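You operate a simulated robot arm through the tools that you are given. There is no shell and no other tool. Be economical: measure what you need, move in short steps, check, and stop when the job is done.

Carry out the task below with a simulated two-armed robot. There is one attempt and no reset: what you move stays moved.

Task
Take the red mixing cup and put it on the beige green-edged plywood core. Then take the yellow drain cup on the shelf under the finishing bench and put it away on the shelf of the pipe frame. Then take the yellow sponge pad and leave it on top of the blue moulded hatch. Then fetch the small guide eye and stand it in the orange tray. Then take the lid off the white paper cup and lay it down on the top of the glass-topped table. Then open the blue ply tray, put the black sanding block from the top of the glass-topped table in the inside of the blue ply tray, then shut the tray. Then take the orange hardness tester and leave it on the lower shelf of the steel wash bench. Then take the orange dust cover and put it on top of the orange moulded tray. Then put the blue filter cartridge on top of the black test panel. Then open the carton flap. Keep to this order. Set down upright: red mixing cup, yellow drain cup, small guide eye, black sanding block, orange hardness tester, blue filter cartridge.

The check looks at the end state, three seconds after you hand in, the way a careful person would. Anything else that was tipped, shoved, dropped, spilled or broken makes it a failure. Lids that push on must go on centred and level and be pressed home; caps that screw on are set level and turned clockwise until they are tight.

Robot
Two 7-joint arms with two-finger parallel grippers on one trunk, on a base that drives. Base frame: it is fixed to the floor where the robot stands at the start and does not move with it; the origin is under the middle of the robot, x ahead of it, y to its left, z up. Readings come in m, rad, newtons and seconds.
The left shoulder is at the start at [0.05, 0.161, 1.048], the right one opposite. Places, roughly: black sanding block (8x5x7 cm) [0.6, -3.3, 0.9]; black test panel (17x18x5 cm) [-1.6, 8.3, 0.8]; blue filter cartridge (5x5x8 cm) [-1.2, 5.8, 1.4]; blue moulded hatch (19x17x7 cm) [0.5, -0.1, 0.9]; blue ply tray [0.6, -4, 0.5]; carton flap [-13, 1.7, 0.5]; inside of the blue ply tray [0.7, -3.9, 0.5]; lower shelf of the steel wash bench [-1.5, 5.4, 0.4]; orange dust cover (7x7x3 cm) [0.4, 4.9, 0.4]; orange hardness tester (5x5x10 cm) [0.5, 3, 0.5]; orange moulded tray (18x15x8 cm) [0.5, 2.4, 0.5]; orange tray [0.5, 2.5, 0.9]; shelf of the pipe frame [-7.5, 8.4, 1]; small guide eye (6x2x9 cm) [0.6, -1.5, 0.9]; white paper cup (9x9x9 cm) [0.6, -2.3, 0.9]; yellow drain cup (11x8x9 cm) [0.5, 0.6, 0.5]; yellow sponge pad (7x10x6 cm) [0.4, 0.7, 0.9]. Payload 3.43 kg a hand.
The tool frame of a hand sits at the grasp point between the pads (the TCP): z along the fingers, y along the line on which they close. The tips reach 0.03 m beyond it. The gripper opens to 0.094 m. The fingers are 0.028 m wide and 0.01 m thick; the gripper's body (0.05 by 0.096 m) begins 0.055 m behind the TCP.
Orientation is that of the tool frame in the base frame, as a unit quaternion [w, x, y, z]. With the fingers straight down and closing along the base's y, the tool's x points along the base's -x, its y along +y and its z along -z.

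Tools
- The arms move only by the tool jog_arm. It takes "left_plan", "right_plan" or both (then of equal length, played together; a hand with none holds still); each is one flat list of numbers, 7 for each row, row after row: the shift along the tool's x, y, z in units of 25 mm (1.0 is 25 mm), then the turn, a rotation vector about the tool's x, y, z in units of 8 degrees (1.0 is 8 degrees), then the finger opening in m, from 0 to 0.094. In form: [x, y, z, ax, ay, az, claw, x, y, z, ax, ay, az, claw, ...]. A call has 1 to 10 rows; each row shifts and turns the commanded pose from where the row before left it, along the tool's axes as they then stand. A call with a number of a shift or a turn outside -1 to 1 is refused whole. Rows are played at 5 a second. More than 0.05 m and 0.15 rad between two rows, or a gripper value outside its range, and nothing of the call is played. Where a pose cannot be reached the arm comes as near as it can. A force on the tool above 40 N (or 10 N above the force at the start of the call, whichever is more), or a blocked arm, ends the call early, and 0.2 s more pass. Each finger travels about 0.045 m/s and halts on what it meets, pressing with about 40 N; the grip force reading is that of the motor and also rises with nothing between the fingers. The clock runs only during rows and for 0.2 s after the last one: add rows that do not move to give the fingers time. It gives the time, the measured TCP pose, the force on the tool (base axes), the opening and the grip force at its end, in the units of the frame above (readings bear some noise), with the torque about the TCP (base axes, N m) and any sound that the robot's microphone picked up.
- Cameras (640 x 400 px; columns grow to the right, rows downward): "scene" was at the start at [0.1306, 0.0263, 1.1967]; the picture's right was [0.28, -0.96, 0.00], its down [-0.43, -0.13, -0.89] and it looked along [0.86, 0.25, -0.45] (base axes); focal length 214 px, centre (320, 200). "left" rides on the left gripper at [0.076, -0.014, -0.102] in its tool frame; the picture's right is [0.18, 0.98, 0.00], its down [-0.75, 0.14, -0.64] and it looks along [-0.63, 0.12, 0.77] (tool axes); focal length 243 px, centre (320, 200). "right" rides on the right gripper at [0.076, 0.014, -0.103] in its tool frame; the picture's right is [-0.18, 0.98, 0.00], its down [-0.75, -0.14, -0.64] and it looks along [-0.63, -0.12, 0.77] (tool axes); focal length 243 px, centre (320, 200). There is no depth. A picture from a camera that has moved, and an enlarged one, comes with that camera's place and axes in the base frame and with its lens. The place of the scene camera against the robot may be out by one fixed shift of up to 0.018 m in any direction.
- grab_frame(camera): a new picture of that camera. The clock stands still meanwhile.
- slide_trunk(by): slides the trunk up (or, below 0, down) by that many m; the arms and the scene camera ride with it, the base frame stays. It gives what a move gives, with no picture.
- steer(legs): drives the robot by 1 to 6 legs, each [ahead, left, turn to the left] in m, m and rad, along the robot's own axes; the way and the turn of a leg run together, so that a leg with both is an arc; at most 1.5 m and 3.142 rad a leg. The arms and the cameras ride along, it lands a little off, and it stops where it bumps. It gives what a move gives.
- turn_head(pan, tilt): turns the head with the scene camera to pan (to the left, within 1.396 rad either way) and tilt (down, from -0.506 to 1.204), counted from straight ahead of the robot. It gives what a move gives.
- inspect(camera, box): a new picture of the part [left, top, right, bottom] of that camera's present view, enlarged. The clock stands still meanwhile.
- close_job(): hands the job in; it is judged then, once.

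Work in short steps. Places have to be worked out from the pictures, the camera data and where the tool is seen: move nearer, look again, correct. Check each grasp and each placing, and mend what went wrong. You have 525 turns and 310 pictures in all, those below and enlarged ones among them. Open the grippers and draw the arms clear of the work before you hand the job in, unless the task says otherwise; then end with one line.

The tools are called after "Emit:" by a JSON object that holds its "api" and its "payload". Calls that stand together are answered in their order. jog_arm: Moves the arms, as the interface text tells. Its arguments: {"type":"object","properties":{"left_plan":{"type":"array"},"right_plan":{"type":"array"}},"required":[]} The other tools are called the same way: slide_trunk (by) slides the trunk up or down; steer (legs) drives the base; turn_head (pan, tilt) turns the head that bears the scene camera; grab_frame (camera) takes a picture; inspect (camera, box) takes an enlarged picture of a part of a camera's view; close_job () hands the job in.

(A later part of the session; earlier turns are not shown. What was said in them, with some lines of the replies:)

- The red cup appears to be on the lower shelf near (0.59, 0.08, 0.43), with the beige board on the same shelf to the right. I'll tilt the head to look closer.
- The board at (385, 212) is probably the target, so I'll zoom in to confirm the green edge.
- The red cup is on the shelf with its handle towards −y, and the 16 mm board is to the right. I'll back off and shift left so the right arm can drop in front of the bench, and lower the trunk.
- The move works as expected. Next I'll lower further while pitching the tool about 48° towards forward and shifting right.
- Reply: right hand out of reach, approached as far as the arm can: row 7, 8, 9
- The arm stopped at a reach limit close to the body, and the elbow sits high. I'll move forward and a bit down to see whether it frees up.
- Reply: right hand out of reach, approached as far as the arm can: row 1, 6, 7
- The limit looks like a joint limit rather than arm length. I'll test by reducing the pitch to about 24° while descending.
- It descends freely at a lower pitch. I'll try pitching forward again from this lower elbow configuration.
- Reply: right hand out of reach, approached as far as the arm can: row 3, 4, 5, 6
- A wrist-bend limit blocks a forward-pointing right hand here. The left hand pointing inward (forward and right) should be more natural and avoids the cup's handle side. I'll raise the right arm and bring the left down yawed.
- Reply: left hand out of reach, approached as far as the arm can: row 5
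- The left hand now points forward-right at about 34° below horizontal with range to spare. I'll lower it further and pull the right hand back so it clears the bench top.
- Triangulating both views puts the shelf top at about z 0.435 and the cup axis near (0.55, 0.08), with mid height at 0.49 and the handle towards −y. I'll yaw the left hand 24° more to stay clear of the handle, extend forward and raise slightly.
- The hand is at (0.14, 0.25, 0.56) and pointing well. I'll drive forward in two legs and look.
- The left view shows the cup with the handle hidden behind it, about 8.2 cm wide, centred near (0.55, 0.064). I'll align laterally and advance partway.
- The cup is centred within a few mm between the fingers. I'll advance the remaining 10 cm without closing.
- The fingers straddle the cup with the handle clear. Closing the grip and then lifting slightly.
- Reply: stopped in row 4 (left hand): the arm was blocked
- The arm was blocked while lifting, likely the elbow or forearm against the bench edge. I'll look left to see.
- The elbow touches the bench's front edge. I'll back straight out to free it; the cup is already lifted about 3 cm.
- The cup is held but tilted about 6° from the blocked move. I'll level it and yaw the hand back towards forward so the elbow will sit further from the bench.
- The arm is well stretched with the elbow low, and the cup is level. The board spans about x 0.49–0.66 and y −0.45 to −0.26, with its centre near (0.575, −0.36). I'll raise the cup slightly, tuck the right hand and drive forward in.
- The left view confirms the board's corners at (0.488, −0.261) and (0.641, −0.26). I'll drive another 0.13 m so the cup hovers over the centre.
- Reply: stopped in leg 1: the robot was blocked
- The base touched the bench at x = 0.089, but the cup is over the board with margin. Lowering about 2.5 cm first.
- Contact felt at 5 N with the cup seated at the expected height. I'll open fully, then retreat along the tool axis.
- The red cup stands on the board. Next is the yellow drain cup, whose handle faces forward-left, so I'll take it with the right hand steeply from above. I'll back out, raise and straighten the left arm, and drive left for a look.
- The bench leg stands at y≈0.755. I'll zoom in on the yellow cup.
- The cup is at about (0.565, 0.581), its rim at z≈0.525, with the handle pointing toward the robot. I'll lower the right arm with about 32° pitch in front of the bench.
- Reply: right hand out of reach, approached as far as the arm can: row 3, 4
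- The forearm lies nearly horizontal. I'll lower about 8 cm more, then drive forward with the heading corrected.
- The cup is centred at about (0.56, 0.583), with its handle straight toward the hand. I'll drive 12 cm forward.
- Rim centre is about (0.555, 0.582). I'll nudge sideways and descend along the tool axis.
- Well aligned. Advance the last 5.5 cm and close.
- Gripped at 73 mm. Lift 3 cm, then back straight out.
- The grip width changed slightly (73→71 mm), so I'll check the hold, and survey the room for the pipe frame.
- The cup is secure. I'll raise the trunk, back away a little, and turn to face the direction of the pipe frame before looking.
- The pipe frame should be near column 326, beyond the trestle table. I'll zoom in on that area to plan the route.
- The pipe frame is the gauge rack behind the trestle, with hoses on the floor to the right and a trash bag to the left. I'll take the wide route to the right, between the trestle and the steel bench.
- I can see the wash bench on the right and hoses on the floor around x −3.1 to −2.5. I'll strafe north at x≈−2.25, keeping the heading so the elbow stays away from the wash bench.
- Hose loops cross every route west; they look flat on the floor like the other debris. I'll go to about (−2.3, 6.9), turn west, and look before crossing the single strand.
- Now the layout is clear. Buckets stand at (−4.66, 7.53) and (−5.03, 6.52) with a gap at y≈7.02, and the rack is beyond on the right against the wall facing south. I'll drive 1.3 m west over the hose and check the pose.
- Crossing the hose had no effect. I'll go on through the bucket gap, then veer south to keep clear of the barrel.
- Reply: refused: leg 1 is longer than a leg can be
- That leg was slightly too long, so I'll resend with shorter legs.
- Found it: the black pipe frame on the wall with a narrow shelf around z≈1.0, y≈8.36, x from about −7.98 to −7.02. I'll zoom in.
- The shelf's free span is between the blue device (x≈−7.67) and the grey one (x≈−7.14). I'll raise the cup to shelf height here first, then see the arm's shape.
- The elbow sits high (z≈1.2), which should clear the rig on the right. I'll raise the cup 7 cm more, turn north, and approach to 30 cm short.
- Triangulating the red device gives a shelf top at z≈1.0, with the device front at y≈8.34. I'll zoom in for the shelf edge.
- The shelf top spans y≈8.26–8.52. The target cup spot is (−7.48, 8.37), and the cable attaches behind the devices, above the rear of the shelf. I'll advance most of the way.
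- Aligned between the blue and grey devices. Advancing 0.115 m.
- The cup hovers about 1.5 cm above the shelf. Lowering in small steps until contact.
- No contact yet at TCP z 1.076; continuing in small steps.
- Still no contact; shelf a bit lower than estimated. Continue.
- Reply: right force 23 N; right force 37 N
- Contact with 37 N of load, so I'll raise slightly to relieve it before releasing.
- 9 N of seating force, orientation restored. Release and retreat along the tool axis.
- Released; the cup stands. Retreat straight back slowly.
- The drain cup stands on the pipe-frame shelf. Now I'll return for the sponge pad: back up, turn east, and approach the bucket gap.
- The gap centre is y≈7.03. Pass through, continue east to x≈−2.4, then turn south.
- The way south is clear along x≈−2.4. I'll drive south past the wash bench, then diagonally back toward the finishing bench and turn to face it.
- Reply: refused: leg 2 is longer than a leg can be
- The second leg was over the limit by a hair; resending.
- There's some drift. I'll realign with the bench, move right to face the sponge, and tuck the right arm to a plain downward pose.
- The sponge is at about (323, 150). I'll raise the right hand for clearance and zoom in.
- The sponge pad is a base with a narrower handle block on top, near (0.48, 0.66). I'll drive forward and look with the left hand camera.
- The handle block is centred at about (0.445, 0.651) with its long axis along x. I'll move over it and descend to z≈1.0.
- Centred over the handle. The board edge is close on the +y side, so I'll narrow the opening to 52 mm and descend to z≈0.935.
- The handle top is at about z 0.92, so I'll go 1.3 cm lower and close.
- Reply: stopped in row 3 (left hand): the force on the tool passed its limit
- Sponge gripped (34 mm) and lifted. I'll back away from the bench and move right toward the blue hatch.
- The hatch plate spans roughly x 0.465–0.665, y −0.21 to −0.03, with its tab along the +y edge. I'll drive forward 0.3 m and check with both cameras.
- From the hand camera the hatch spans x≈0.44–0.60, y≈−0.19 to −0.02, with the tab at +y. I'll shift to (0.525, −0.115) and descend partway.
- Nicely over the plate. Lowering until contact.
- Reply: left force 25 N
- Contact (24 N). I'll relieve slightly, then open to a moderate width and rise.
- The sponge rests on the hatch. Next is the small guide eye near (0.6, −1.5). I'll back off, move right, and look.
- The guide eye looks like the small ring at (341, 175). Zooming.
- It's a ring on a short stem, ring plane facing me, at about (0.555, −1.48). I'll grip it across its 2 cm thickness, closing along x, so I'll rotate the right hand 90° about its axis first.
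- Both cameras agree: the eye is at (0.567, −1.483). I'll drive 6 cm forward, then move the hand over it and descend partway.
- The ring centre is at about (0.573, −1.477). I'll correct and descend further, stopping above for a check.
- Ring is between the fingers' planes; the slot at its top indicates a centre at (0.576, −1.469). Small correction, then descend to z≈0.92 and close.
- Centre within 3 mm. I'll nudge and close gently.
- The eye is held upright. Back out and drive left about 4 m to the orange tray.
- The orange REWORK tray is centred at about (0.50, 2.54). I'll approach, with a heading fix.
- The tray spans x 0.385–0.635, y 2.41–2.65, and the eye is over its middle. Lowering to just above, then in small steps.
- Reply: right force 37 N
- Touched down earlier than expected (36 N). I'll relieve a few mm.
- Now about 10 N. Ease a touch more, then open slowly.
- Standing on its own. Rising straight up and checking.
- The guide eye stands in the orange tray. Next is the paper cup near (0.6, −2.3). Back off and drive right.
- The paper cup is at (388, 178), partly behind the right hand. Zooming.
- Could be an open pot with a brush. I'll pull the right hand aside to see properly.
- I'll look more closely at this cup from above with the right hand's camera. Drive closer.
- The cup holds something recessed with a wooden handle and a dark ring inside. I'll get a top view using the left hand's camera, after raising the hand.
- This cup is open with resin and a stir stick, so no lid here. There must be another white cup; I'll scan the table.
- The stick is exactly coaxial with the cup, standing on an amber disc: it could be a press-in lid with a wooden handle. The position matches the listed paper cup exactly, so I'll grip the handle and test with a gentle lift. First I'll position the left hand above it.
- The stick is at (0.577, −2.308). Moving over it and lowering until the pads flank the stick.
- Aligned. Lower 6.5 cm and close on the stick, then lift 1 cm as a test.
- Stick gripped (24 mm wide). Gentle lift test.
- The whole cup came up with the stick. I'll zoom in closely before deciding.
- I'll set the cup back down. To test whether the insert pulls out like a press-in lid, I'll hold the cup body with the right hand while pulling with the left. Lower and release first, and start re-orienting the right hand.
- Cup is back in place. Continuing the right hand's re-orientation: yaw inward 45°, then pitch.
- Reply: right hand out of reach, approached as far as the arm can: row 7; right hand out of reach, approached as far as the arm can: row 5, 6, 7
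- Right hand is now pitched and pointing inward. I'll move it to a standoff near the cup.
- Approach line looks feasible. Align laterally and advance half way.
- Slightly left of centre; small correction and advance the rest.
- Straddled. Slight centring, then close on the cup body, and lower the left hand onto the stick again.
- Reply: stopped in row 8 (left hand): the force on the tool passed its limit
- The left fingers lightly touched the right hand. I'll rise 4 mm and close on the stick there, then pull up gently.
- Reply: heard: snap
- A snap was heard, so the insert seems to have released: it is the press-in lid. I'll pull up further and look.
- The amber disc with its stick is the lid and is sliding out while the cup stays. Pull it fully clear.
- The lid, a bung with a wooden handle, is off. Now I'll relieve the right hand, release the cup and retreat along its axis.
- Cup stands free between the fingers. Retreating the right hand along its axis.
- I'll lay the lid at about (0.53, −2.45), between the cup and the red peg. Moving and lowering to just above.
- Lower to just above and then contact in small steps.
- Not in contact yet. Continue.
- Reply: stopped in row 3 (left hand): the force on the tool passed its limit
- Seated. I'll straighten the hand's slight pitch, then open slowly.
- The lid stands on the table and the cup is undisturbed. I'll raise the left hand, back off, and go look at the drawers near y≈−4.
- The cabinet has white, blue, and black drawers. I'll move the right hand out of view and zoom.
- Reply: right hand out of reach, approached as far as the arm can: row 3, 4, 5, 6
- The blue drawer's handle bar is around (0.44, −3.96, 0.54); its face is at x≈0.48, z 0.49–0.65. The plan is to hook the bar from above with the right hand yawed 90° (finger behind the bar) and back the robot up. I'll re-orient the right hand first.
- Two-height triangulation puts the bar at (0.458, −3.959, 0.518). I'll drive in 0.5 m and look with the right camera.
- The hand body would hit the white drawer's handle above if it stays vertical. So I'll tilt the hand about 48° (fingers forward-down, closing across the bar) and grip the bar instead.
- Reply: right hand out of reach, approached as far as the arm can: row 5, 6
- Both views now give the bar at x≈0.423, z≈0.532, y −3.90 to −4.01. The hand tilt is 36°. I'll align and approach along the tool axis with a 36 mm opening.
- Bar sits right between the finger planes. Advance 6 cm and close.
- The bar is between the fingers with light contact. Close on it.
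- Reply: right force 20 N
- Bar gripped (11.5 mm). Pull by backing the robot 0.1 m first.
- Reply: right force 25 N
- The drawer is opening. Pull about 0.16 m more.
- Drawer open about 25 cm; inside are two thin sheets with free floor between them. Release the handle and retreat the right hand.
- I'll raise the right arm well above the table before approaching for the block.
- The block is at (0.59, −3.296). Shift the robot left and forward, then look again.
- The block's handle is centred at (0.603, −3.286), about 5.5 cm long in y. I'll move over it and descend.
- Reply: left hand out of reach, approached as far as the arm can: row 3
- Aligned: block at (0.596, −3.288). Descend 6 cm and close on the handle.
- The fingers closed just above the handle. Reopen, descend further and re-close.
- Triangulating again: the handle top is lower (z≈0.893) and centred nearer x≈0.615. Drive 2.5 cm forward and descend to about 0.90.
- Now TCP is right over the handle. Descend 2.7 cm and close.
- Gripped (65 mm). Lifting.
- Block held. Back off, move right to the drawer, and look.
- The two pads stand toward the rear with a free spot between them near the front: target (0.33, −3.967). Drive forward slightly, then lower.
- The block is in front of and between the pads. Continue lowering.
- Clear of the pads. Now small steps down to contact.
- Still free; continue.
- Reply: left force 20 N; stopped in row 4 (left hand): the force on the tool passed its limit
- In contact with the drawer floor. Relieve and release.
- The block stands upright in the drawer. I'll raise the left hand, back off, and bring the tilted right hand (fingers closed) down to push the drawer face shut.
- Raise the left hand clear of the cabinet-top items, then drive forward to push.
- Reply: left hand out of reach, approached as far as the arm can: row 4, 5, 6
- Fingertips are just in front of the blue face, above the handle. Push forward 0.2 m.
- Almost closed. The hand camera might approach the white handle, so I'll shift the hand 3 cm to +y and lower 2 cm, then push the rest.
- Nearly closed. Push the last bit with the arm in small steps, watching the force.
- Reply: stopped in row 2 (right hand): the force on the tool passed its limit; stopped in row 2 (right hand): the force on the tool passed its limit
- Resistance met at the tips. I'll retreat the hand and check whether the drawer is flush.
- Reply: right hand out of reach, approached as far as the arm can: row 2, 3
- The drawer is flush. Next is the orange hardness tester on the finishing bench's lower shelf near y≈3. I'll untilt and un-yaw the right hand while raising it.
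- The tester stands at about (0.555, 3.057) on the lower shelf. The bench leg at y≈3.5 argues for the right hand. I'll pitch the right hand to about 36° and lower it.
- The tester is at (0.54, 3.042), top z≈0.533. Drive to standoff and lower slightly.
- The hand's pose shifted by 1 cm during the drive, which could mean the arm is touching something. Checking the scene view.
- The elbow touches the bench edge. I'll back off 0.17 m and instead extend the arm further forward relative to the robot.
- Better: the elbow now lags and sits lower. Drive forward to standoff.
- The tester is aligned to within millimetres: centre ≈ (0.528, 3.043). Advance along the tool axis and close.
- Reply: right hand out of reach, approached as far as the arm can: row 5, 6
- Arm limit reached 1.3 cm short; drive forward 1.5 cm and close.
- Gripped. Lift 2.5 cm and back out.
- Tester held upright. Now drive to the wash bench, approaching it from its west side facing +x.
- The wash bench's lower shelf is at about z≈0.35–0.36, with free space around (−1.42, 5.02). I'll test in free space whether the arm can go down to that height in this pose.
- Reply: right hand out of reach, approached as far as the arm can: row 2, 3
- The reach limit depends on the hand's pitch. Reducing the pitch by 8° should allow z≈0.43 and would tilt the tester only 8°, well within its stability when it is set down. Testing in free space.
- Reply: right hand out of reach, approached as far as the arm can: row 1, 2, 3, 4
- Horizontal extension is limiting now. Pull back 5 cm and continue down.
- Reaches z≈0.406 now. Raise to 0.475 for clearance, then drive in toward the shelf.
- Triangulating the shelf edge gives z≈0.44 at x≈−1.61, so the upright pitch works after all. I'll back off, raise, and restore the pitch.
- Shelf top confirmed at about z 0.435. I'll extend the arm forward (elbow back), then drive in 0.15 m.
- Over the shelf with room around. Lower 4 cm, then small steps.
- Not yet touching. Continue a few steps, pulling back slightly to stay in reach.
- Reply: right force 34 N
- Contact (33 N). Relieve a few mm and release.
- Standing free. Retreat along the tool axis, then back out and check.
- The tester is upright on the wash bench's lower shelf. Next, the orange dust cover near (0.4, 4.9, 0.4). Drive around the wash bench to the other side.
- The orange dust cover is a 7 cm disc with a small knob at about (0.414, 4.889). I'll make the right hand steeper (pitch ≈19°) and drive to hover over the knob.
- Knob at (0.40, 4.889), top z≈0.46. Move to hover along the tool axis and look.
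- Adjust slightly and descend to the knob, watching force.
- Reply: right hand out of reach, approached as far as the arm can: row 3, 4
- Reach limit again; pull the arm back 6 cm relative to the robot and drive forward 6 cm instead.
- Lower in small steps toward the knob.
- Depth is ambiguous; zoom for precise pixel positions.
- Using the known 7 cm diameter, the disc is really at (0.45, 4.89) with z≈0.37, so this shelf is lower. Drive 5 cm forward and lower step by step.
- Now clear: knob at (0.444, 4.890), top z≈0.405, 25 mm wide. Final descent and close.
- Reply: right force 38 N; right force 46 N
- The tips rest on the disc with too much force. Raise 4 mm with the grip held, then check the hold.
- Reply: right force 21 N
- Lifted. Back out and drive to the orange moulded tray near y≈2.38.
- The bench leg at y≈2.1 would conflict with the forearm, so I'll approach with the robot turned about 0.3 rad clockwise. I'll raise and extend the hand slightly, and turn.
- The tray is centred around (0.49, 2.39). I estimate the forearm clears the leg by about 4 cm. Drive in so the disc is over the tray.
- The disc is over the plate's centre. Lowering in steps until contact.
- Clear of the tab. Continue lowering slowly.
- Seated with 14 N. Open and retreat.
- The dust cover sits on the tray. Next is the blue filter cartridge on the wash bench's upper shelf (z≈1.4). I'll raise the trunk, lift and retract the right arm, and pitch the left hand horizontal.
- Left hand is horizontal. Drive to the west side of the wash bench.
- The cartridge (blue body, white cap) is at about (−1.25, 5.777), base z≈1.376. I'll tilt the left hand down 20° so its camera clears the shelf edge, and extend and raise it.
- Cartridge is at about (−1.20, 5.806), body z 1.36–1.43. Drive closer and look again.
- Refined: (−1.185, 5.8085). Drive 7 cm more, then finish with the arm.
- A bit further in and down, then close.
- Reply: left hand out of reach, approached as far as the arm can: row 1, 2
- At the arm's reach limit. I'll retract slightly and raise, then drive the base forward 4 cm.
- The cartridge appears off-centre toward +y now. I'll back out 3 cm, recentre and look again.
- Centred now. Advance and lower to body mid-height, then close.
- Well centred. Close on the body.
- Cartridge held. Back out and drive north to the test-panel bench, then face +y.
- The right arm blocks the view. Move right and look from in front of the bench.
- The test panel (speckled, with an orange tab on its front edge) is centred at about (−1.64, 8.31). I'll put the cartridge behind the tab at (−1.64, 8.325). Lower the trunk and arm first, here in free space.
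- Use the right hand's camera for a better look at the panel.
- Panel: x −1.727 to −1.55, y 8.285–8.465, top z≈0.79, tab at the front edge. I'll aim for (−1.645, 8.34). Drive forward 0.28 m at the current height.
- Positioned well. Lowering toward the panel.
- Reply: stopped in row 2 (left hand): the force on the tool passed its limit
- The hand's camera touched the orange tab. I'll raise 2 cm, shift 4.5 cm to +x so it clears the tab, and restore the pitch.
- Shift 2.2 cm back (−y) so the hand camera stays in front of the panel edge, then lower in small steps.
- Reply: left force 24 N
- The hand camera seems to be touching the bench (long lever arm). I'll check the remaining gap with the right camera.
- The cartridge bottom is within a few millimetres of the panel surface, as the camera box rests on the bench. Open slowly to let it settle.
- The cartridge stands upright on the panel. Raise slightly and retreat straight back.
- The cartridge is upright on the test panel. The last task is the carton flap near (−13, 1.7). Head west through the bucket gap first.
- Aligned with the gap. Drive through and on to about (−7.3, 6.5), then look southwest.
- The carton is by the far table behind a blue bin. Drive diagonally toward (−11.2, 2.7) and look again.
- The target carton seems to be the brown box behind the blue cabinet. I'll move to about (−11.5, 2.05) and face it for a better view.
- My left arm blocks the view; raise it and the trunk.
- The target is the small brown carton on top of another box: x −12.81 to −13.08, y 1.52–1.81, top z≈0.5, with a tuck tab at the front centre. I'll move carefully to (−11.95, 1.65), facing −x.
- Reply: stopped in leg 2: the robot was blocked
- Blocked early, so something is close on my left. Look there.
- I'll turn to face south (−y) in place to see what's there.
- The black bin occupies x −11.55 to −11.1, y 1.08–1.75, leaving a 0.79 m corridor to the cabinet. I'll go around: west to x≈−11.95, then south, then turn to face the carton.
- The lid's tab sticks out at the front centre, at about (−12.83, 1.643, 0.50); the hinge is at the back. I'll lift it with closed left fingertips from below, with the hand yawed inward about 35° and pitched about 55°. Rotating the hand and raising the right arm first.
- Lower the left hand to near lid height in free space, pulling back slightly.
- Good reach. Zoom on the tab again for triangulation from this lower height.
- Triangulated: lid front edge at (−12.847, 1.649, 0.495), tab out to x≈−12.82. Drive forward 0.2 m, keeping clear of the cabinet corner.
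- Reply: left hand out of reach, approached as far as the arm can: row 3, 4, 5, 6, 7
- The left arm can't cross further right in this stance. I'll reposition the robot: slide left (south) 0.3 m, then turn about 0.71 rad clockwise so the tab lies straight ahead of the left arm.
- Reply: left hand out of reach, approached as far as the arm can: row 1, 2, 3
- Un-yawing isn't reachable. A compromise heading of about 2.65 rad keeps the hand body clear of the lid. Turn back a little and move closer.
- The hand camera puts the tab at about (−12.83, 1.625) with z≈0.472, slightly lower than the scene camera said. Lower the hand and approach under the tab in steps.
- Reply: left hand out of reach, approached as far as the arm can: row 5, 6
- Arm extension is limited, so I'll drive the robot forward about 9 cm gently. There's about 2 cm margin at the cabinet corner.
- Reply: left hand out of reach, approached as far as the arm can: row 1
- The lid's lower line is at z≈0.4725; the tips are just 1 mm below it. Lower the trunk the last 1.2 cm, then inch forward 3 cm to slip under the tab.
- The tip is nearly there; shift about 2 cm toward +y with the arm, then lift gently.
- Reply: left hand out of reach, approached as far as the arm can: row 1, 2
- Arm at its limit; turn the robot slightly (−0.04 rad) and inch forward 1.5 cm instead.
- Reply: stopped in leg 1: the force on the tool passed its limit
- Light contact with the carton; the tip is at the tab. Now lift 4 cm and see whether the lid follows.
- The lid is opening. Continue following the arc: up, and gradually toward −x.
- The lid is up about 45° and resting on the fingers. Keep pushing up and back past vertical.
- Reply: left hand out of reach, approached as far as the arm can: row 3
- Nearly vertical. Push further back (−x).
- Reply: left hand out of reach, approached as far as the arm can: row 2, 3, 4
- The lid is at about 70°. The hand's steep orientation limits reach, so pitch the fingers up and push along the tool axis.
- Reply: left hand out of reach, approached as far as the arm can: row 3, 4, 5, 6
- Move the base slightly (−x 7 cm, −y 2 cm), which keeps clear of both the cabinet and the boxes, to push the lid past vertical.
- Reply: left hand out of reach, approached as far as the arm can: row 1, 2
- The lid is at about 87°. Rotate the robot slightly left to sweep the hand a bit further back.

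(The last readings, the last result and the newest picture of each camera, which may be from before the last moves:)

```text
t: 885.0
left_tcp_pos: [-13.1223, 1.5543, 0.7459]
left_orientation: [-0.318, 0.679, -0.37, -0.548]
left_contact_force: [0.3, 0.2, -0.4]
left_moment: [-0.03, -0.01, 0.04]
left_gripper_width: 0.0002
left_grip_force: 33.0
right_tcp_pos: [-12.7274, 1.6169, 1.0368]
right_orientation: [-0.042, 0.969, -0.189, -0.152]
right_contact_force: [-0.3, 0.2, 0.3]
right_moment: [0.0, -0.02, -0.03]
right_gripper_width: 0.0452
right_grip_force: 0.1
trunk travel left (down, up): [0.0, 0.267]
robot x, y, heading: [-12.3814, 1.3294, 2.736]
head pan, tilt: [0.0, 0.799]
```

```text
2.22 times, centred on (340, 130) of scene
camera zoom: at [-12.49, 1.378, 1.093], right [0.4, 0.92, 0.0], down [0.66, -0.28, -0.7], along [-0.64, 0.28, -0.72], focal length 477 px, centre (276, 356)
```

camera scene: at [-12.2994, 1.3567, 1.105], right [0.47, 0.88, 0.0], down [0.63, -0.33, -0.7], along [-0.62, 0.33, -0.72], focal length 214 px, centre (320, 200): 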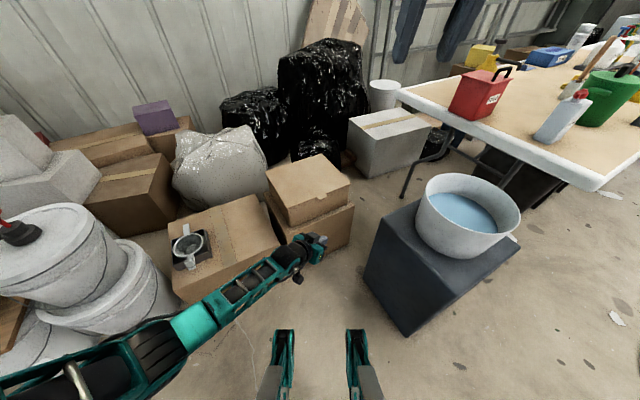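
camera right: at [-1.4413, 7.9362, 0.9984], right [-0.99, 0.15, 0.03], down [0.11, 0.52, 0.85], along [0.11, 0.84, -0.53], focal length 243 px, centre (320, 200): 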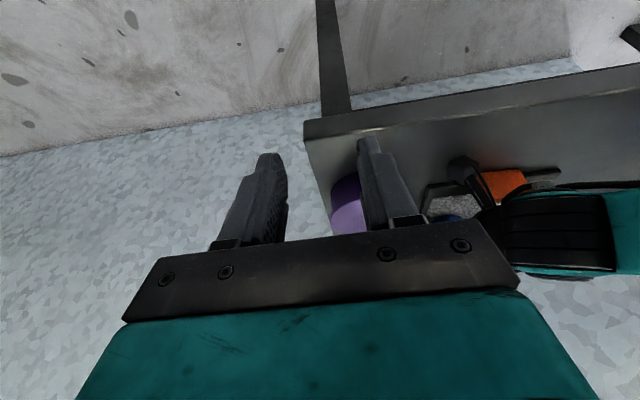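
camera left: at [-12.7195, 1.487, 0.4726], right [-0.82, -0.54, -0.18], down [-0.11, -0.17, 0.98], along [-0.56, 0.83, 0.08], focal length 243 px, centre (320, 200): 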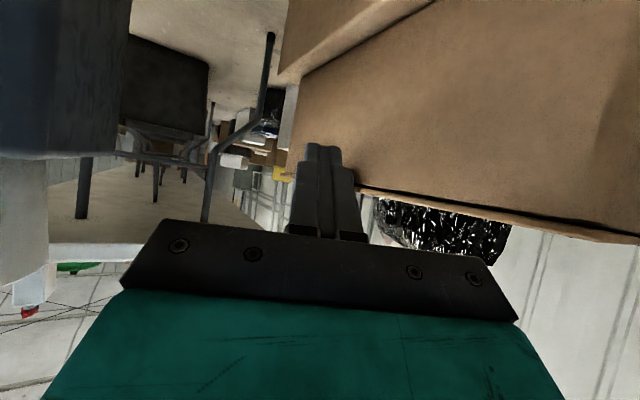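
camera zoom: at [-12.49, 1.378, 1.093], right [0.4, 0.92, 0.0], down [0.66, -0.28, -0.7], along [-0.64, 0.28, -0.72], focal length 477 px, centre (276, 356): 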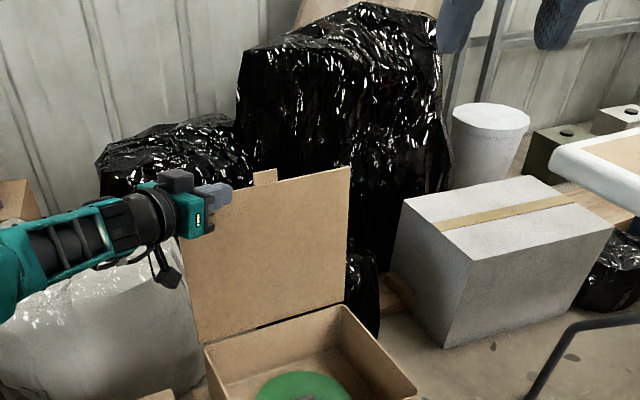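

The lid is past vertical (~97°). Retract the hand and see that it stays open.

Emit:
{"api": "steer", "payload": {"legs": [[-0.15, 0.05, 0]]}}

Emit:
{"api": "grab_frame", "payload": {"camera": "scene"}}

```text
t: 886.4
left_tcp_pos: [-13.0025, 1.4468, 0.7466]
left_orientation: [-0.317, 0.68, -0.369, -0.549]
left_contact_force: [-1.0, -0.2, -0.1]
left_moment: [-0.01, -0.02, 0.0]
left_gripper_width: 0.0
left_grip_force: 33.4
right_tcp_pos: [-12.6102, 1.5106, 1.0363]
right_orientation: [-0.043, 0.969, -0.188, -0.151]
right_contact_force: [-0.1, -0.7, 0.5]
right_moment: [0.0, 0.03, 0.01]
right_gripper_width: 0.0449
right_grip_force: 0.0
trunk travel left (down, up): [0.0, 0.267]
robot x, y, heading: [-12.2656, 1.2226, 2.732]
head pan, tilt: [0.0, 0.799]
```

```text
26 pictures are left
camera scene: at [-12.3709, 1.2721, 1.0931], right [0.4, 0.92, 0.0], down [0.66, -0.28, -0.7], along [-0.64, 0.28, -0.72], focal length 214 px, centre (320, 200)
```

scene: 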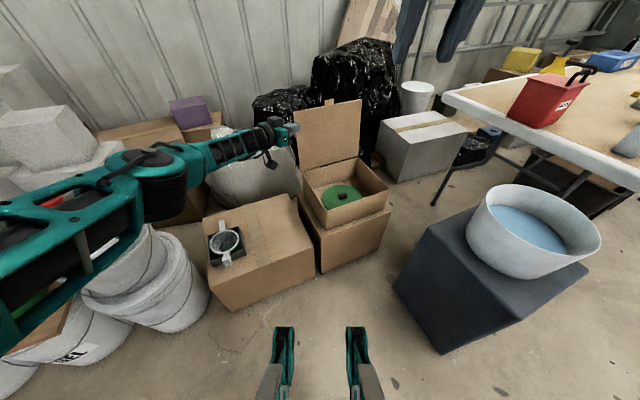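

The lid stays open by itself at about 97°, and the surroundings are undisturbed. I'll back away a little, raise the arm clear and open both grippers.

Emit:
{"api": "steer", "payload": {"legs": [[-0.25, 0, 0]]}}

Emit:
{"api": "jog_arm", "payload": {"left_plan": [-0.9, 0, 0, 0, 0, 0, 0.06, -0.9, 0, 0, 0, 0, 0, 0.09, -0.9, 0, 0, 0, 0, 0, 0.09, -0.9, 0, 0, 0, 0, 0, 0.09, -0.9, 0, 0, 0, 0, 0, 0.09, -0.9, 0, 0, 0, 0, 0, 0.09], "right_plan": [0, 0, 0, 0, 0, 0, 0.06, 0, 0, 0, 0, 0, 0, 0.09, 0, 0, 0, 0, 0, 0, 0.09, 0, 0, 0, 0, 0, 0, 0.09, 0, 0, 0, 0, 0, 0, 0.09, 0, 0, 0, 0, 0, 0, 0.09]}}

Emit:
{"api": "grab_frame", "payload": {"camera": "scene"}}

```text
t: 888.2
left_tcp_pos: [-12.7783, 1.352, 0.7474]
left_orientation: [-0.318, 0.68, -0.37, -0.548]
left_contact_force: [-0.1, 0.0, 0.1]
left_moment: [-0.01, 0.0, 0.01]
left_gripper_width: 0.0
left_grip_force: 32.4
right_tcp_pos: [-12.384, 1.414, 1.0359]
right_orientation: [-0.042, 0.969, -0.189, -0.151]
right_contact_force: [-0.2, 0.2, -0.7]
right_moment: [-0.01, 0.01, 0.01]
right_gripper_width: 0.0451
right_grip_force: 0.1
trunk travel left (down, up): [0.0, 0.267]
robot x, y, heading: [-12.0378, 1.1276, 2.733]
head pan, tilt: [0.0, 0.799]
```

```text
t: 889.6
left_tcp_pos: [-12.7941, 1.3731, 0.8831]
left_orientation: [-0.317, 0.68, -0.369, -0.549]
left_contact_force: [-0.4, -0.1, 0.7]
left_moment: [0.03, -0.03, -0.02]
left_gripper_width: 0.0901
left_grip_force: 0.0
right_tcp_pos: [-12.3846, 1.4146, 1.0354]
right_orientation: [-0.041, 0.969, -0.188, -0.153]
right_contact_force: [-0.1, 0.1, -0.7]
right_moment: [0.0, 0.01, -0.01]
right_gripper_width: 0.09
right_grip_force: 0.1
trunk travel left (down, up): [0.0, 0.267]
robot x, y, heading: [-12.0389, 1.1277, 2.732]
head pan, tilt: [0.0, 0.799]
```

```text
25 pictures are left
camera scene: at [-12.1462, 1.1755, 1.093], right [0.4, 0.92, 0.0], down [0.66, -0.28, -0.7], along [-0.64, 0.28, -0.72], focal length 214 px, centre (320, 200)
```

scene: 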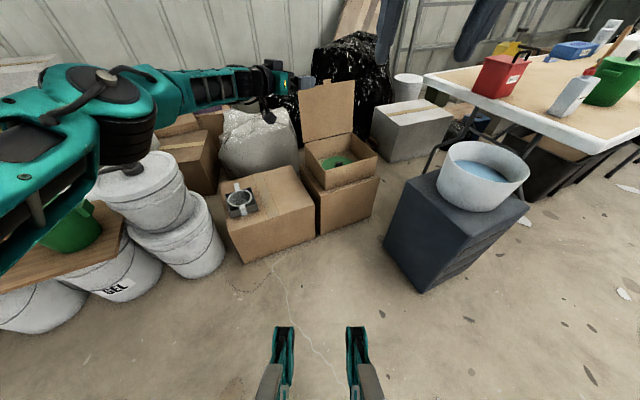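

All ten steps are done. The flap stays open, both grippers are open, and the arms are clear of the work, so I'm handing in.

Emit:
{"api": "close_job", "payload": {}}

```text
The job is handed in.
```

All ten steps were carried out in order and the job is handed in. I checked each placement as it was made, and the carton flap was left standing open just past vertical (about 97°).
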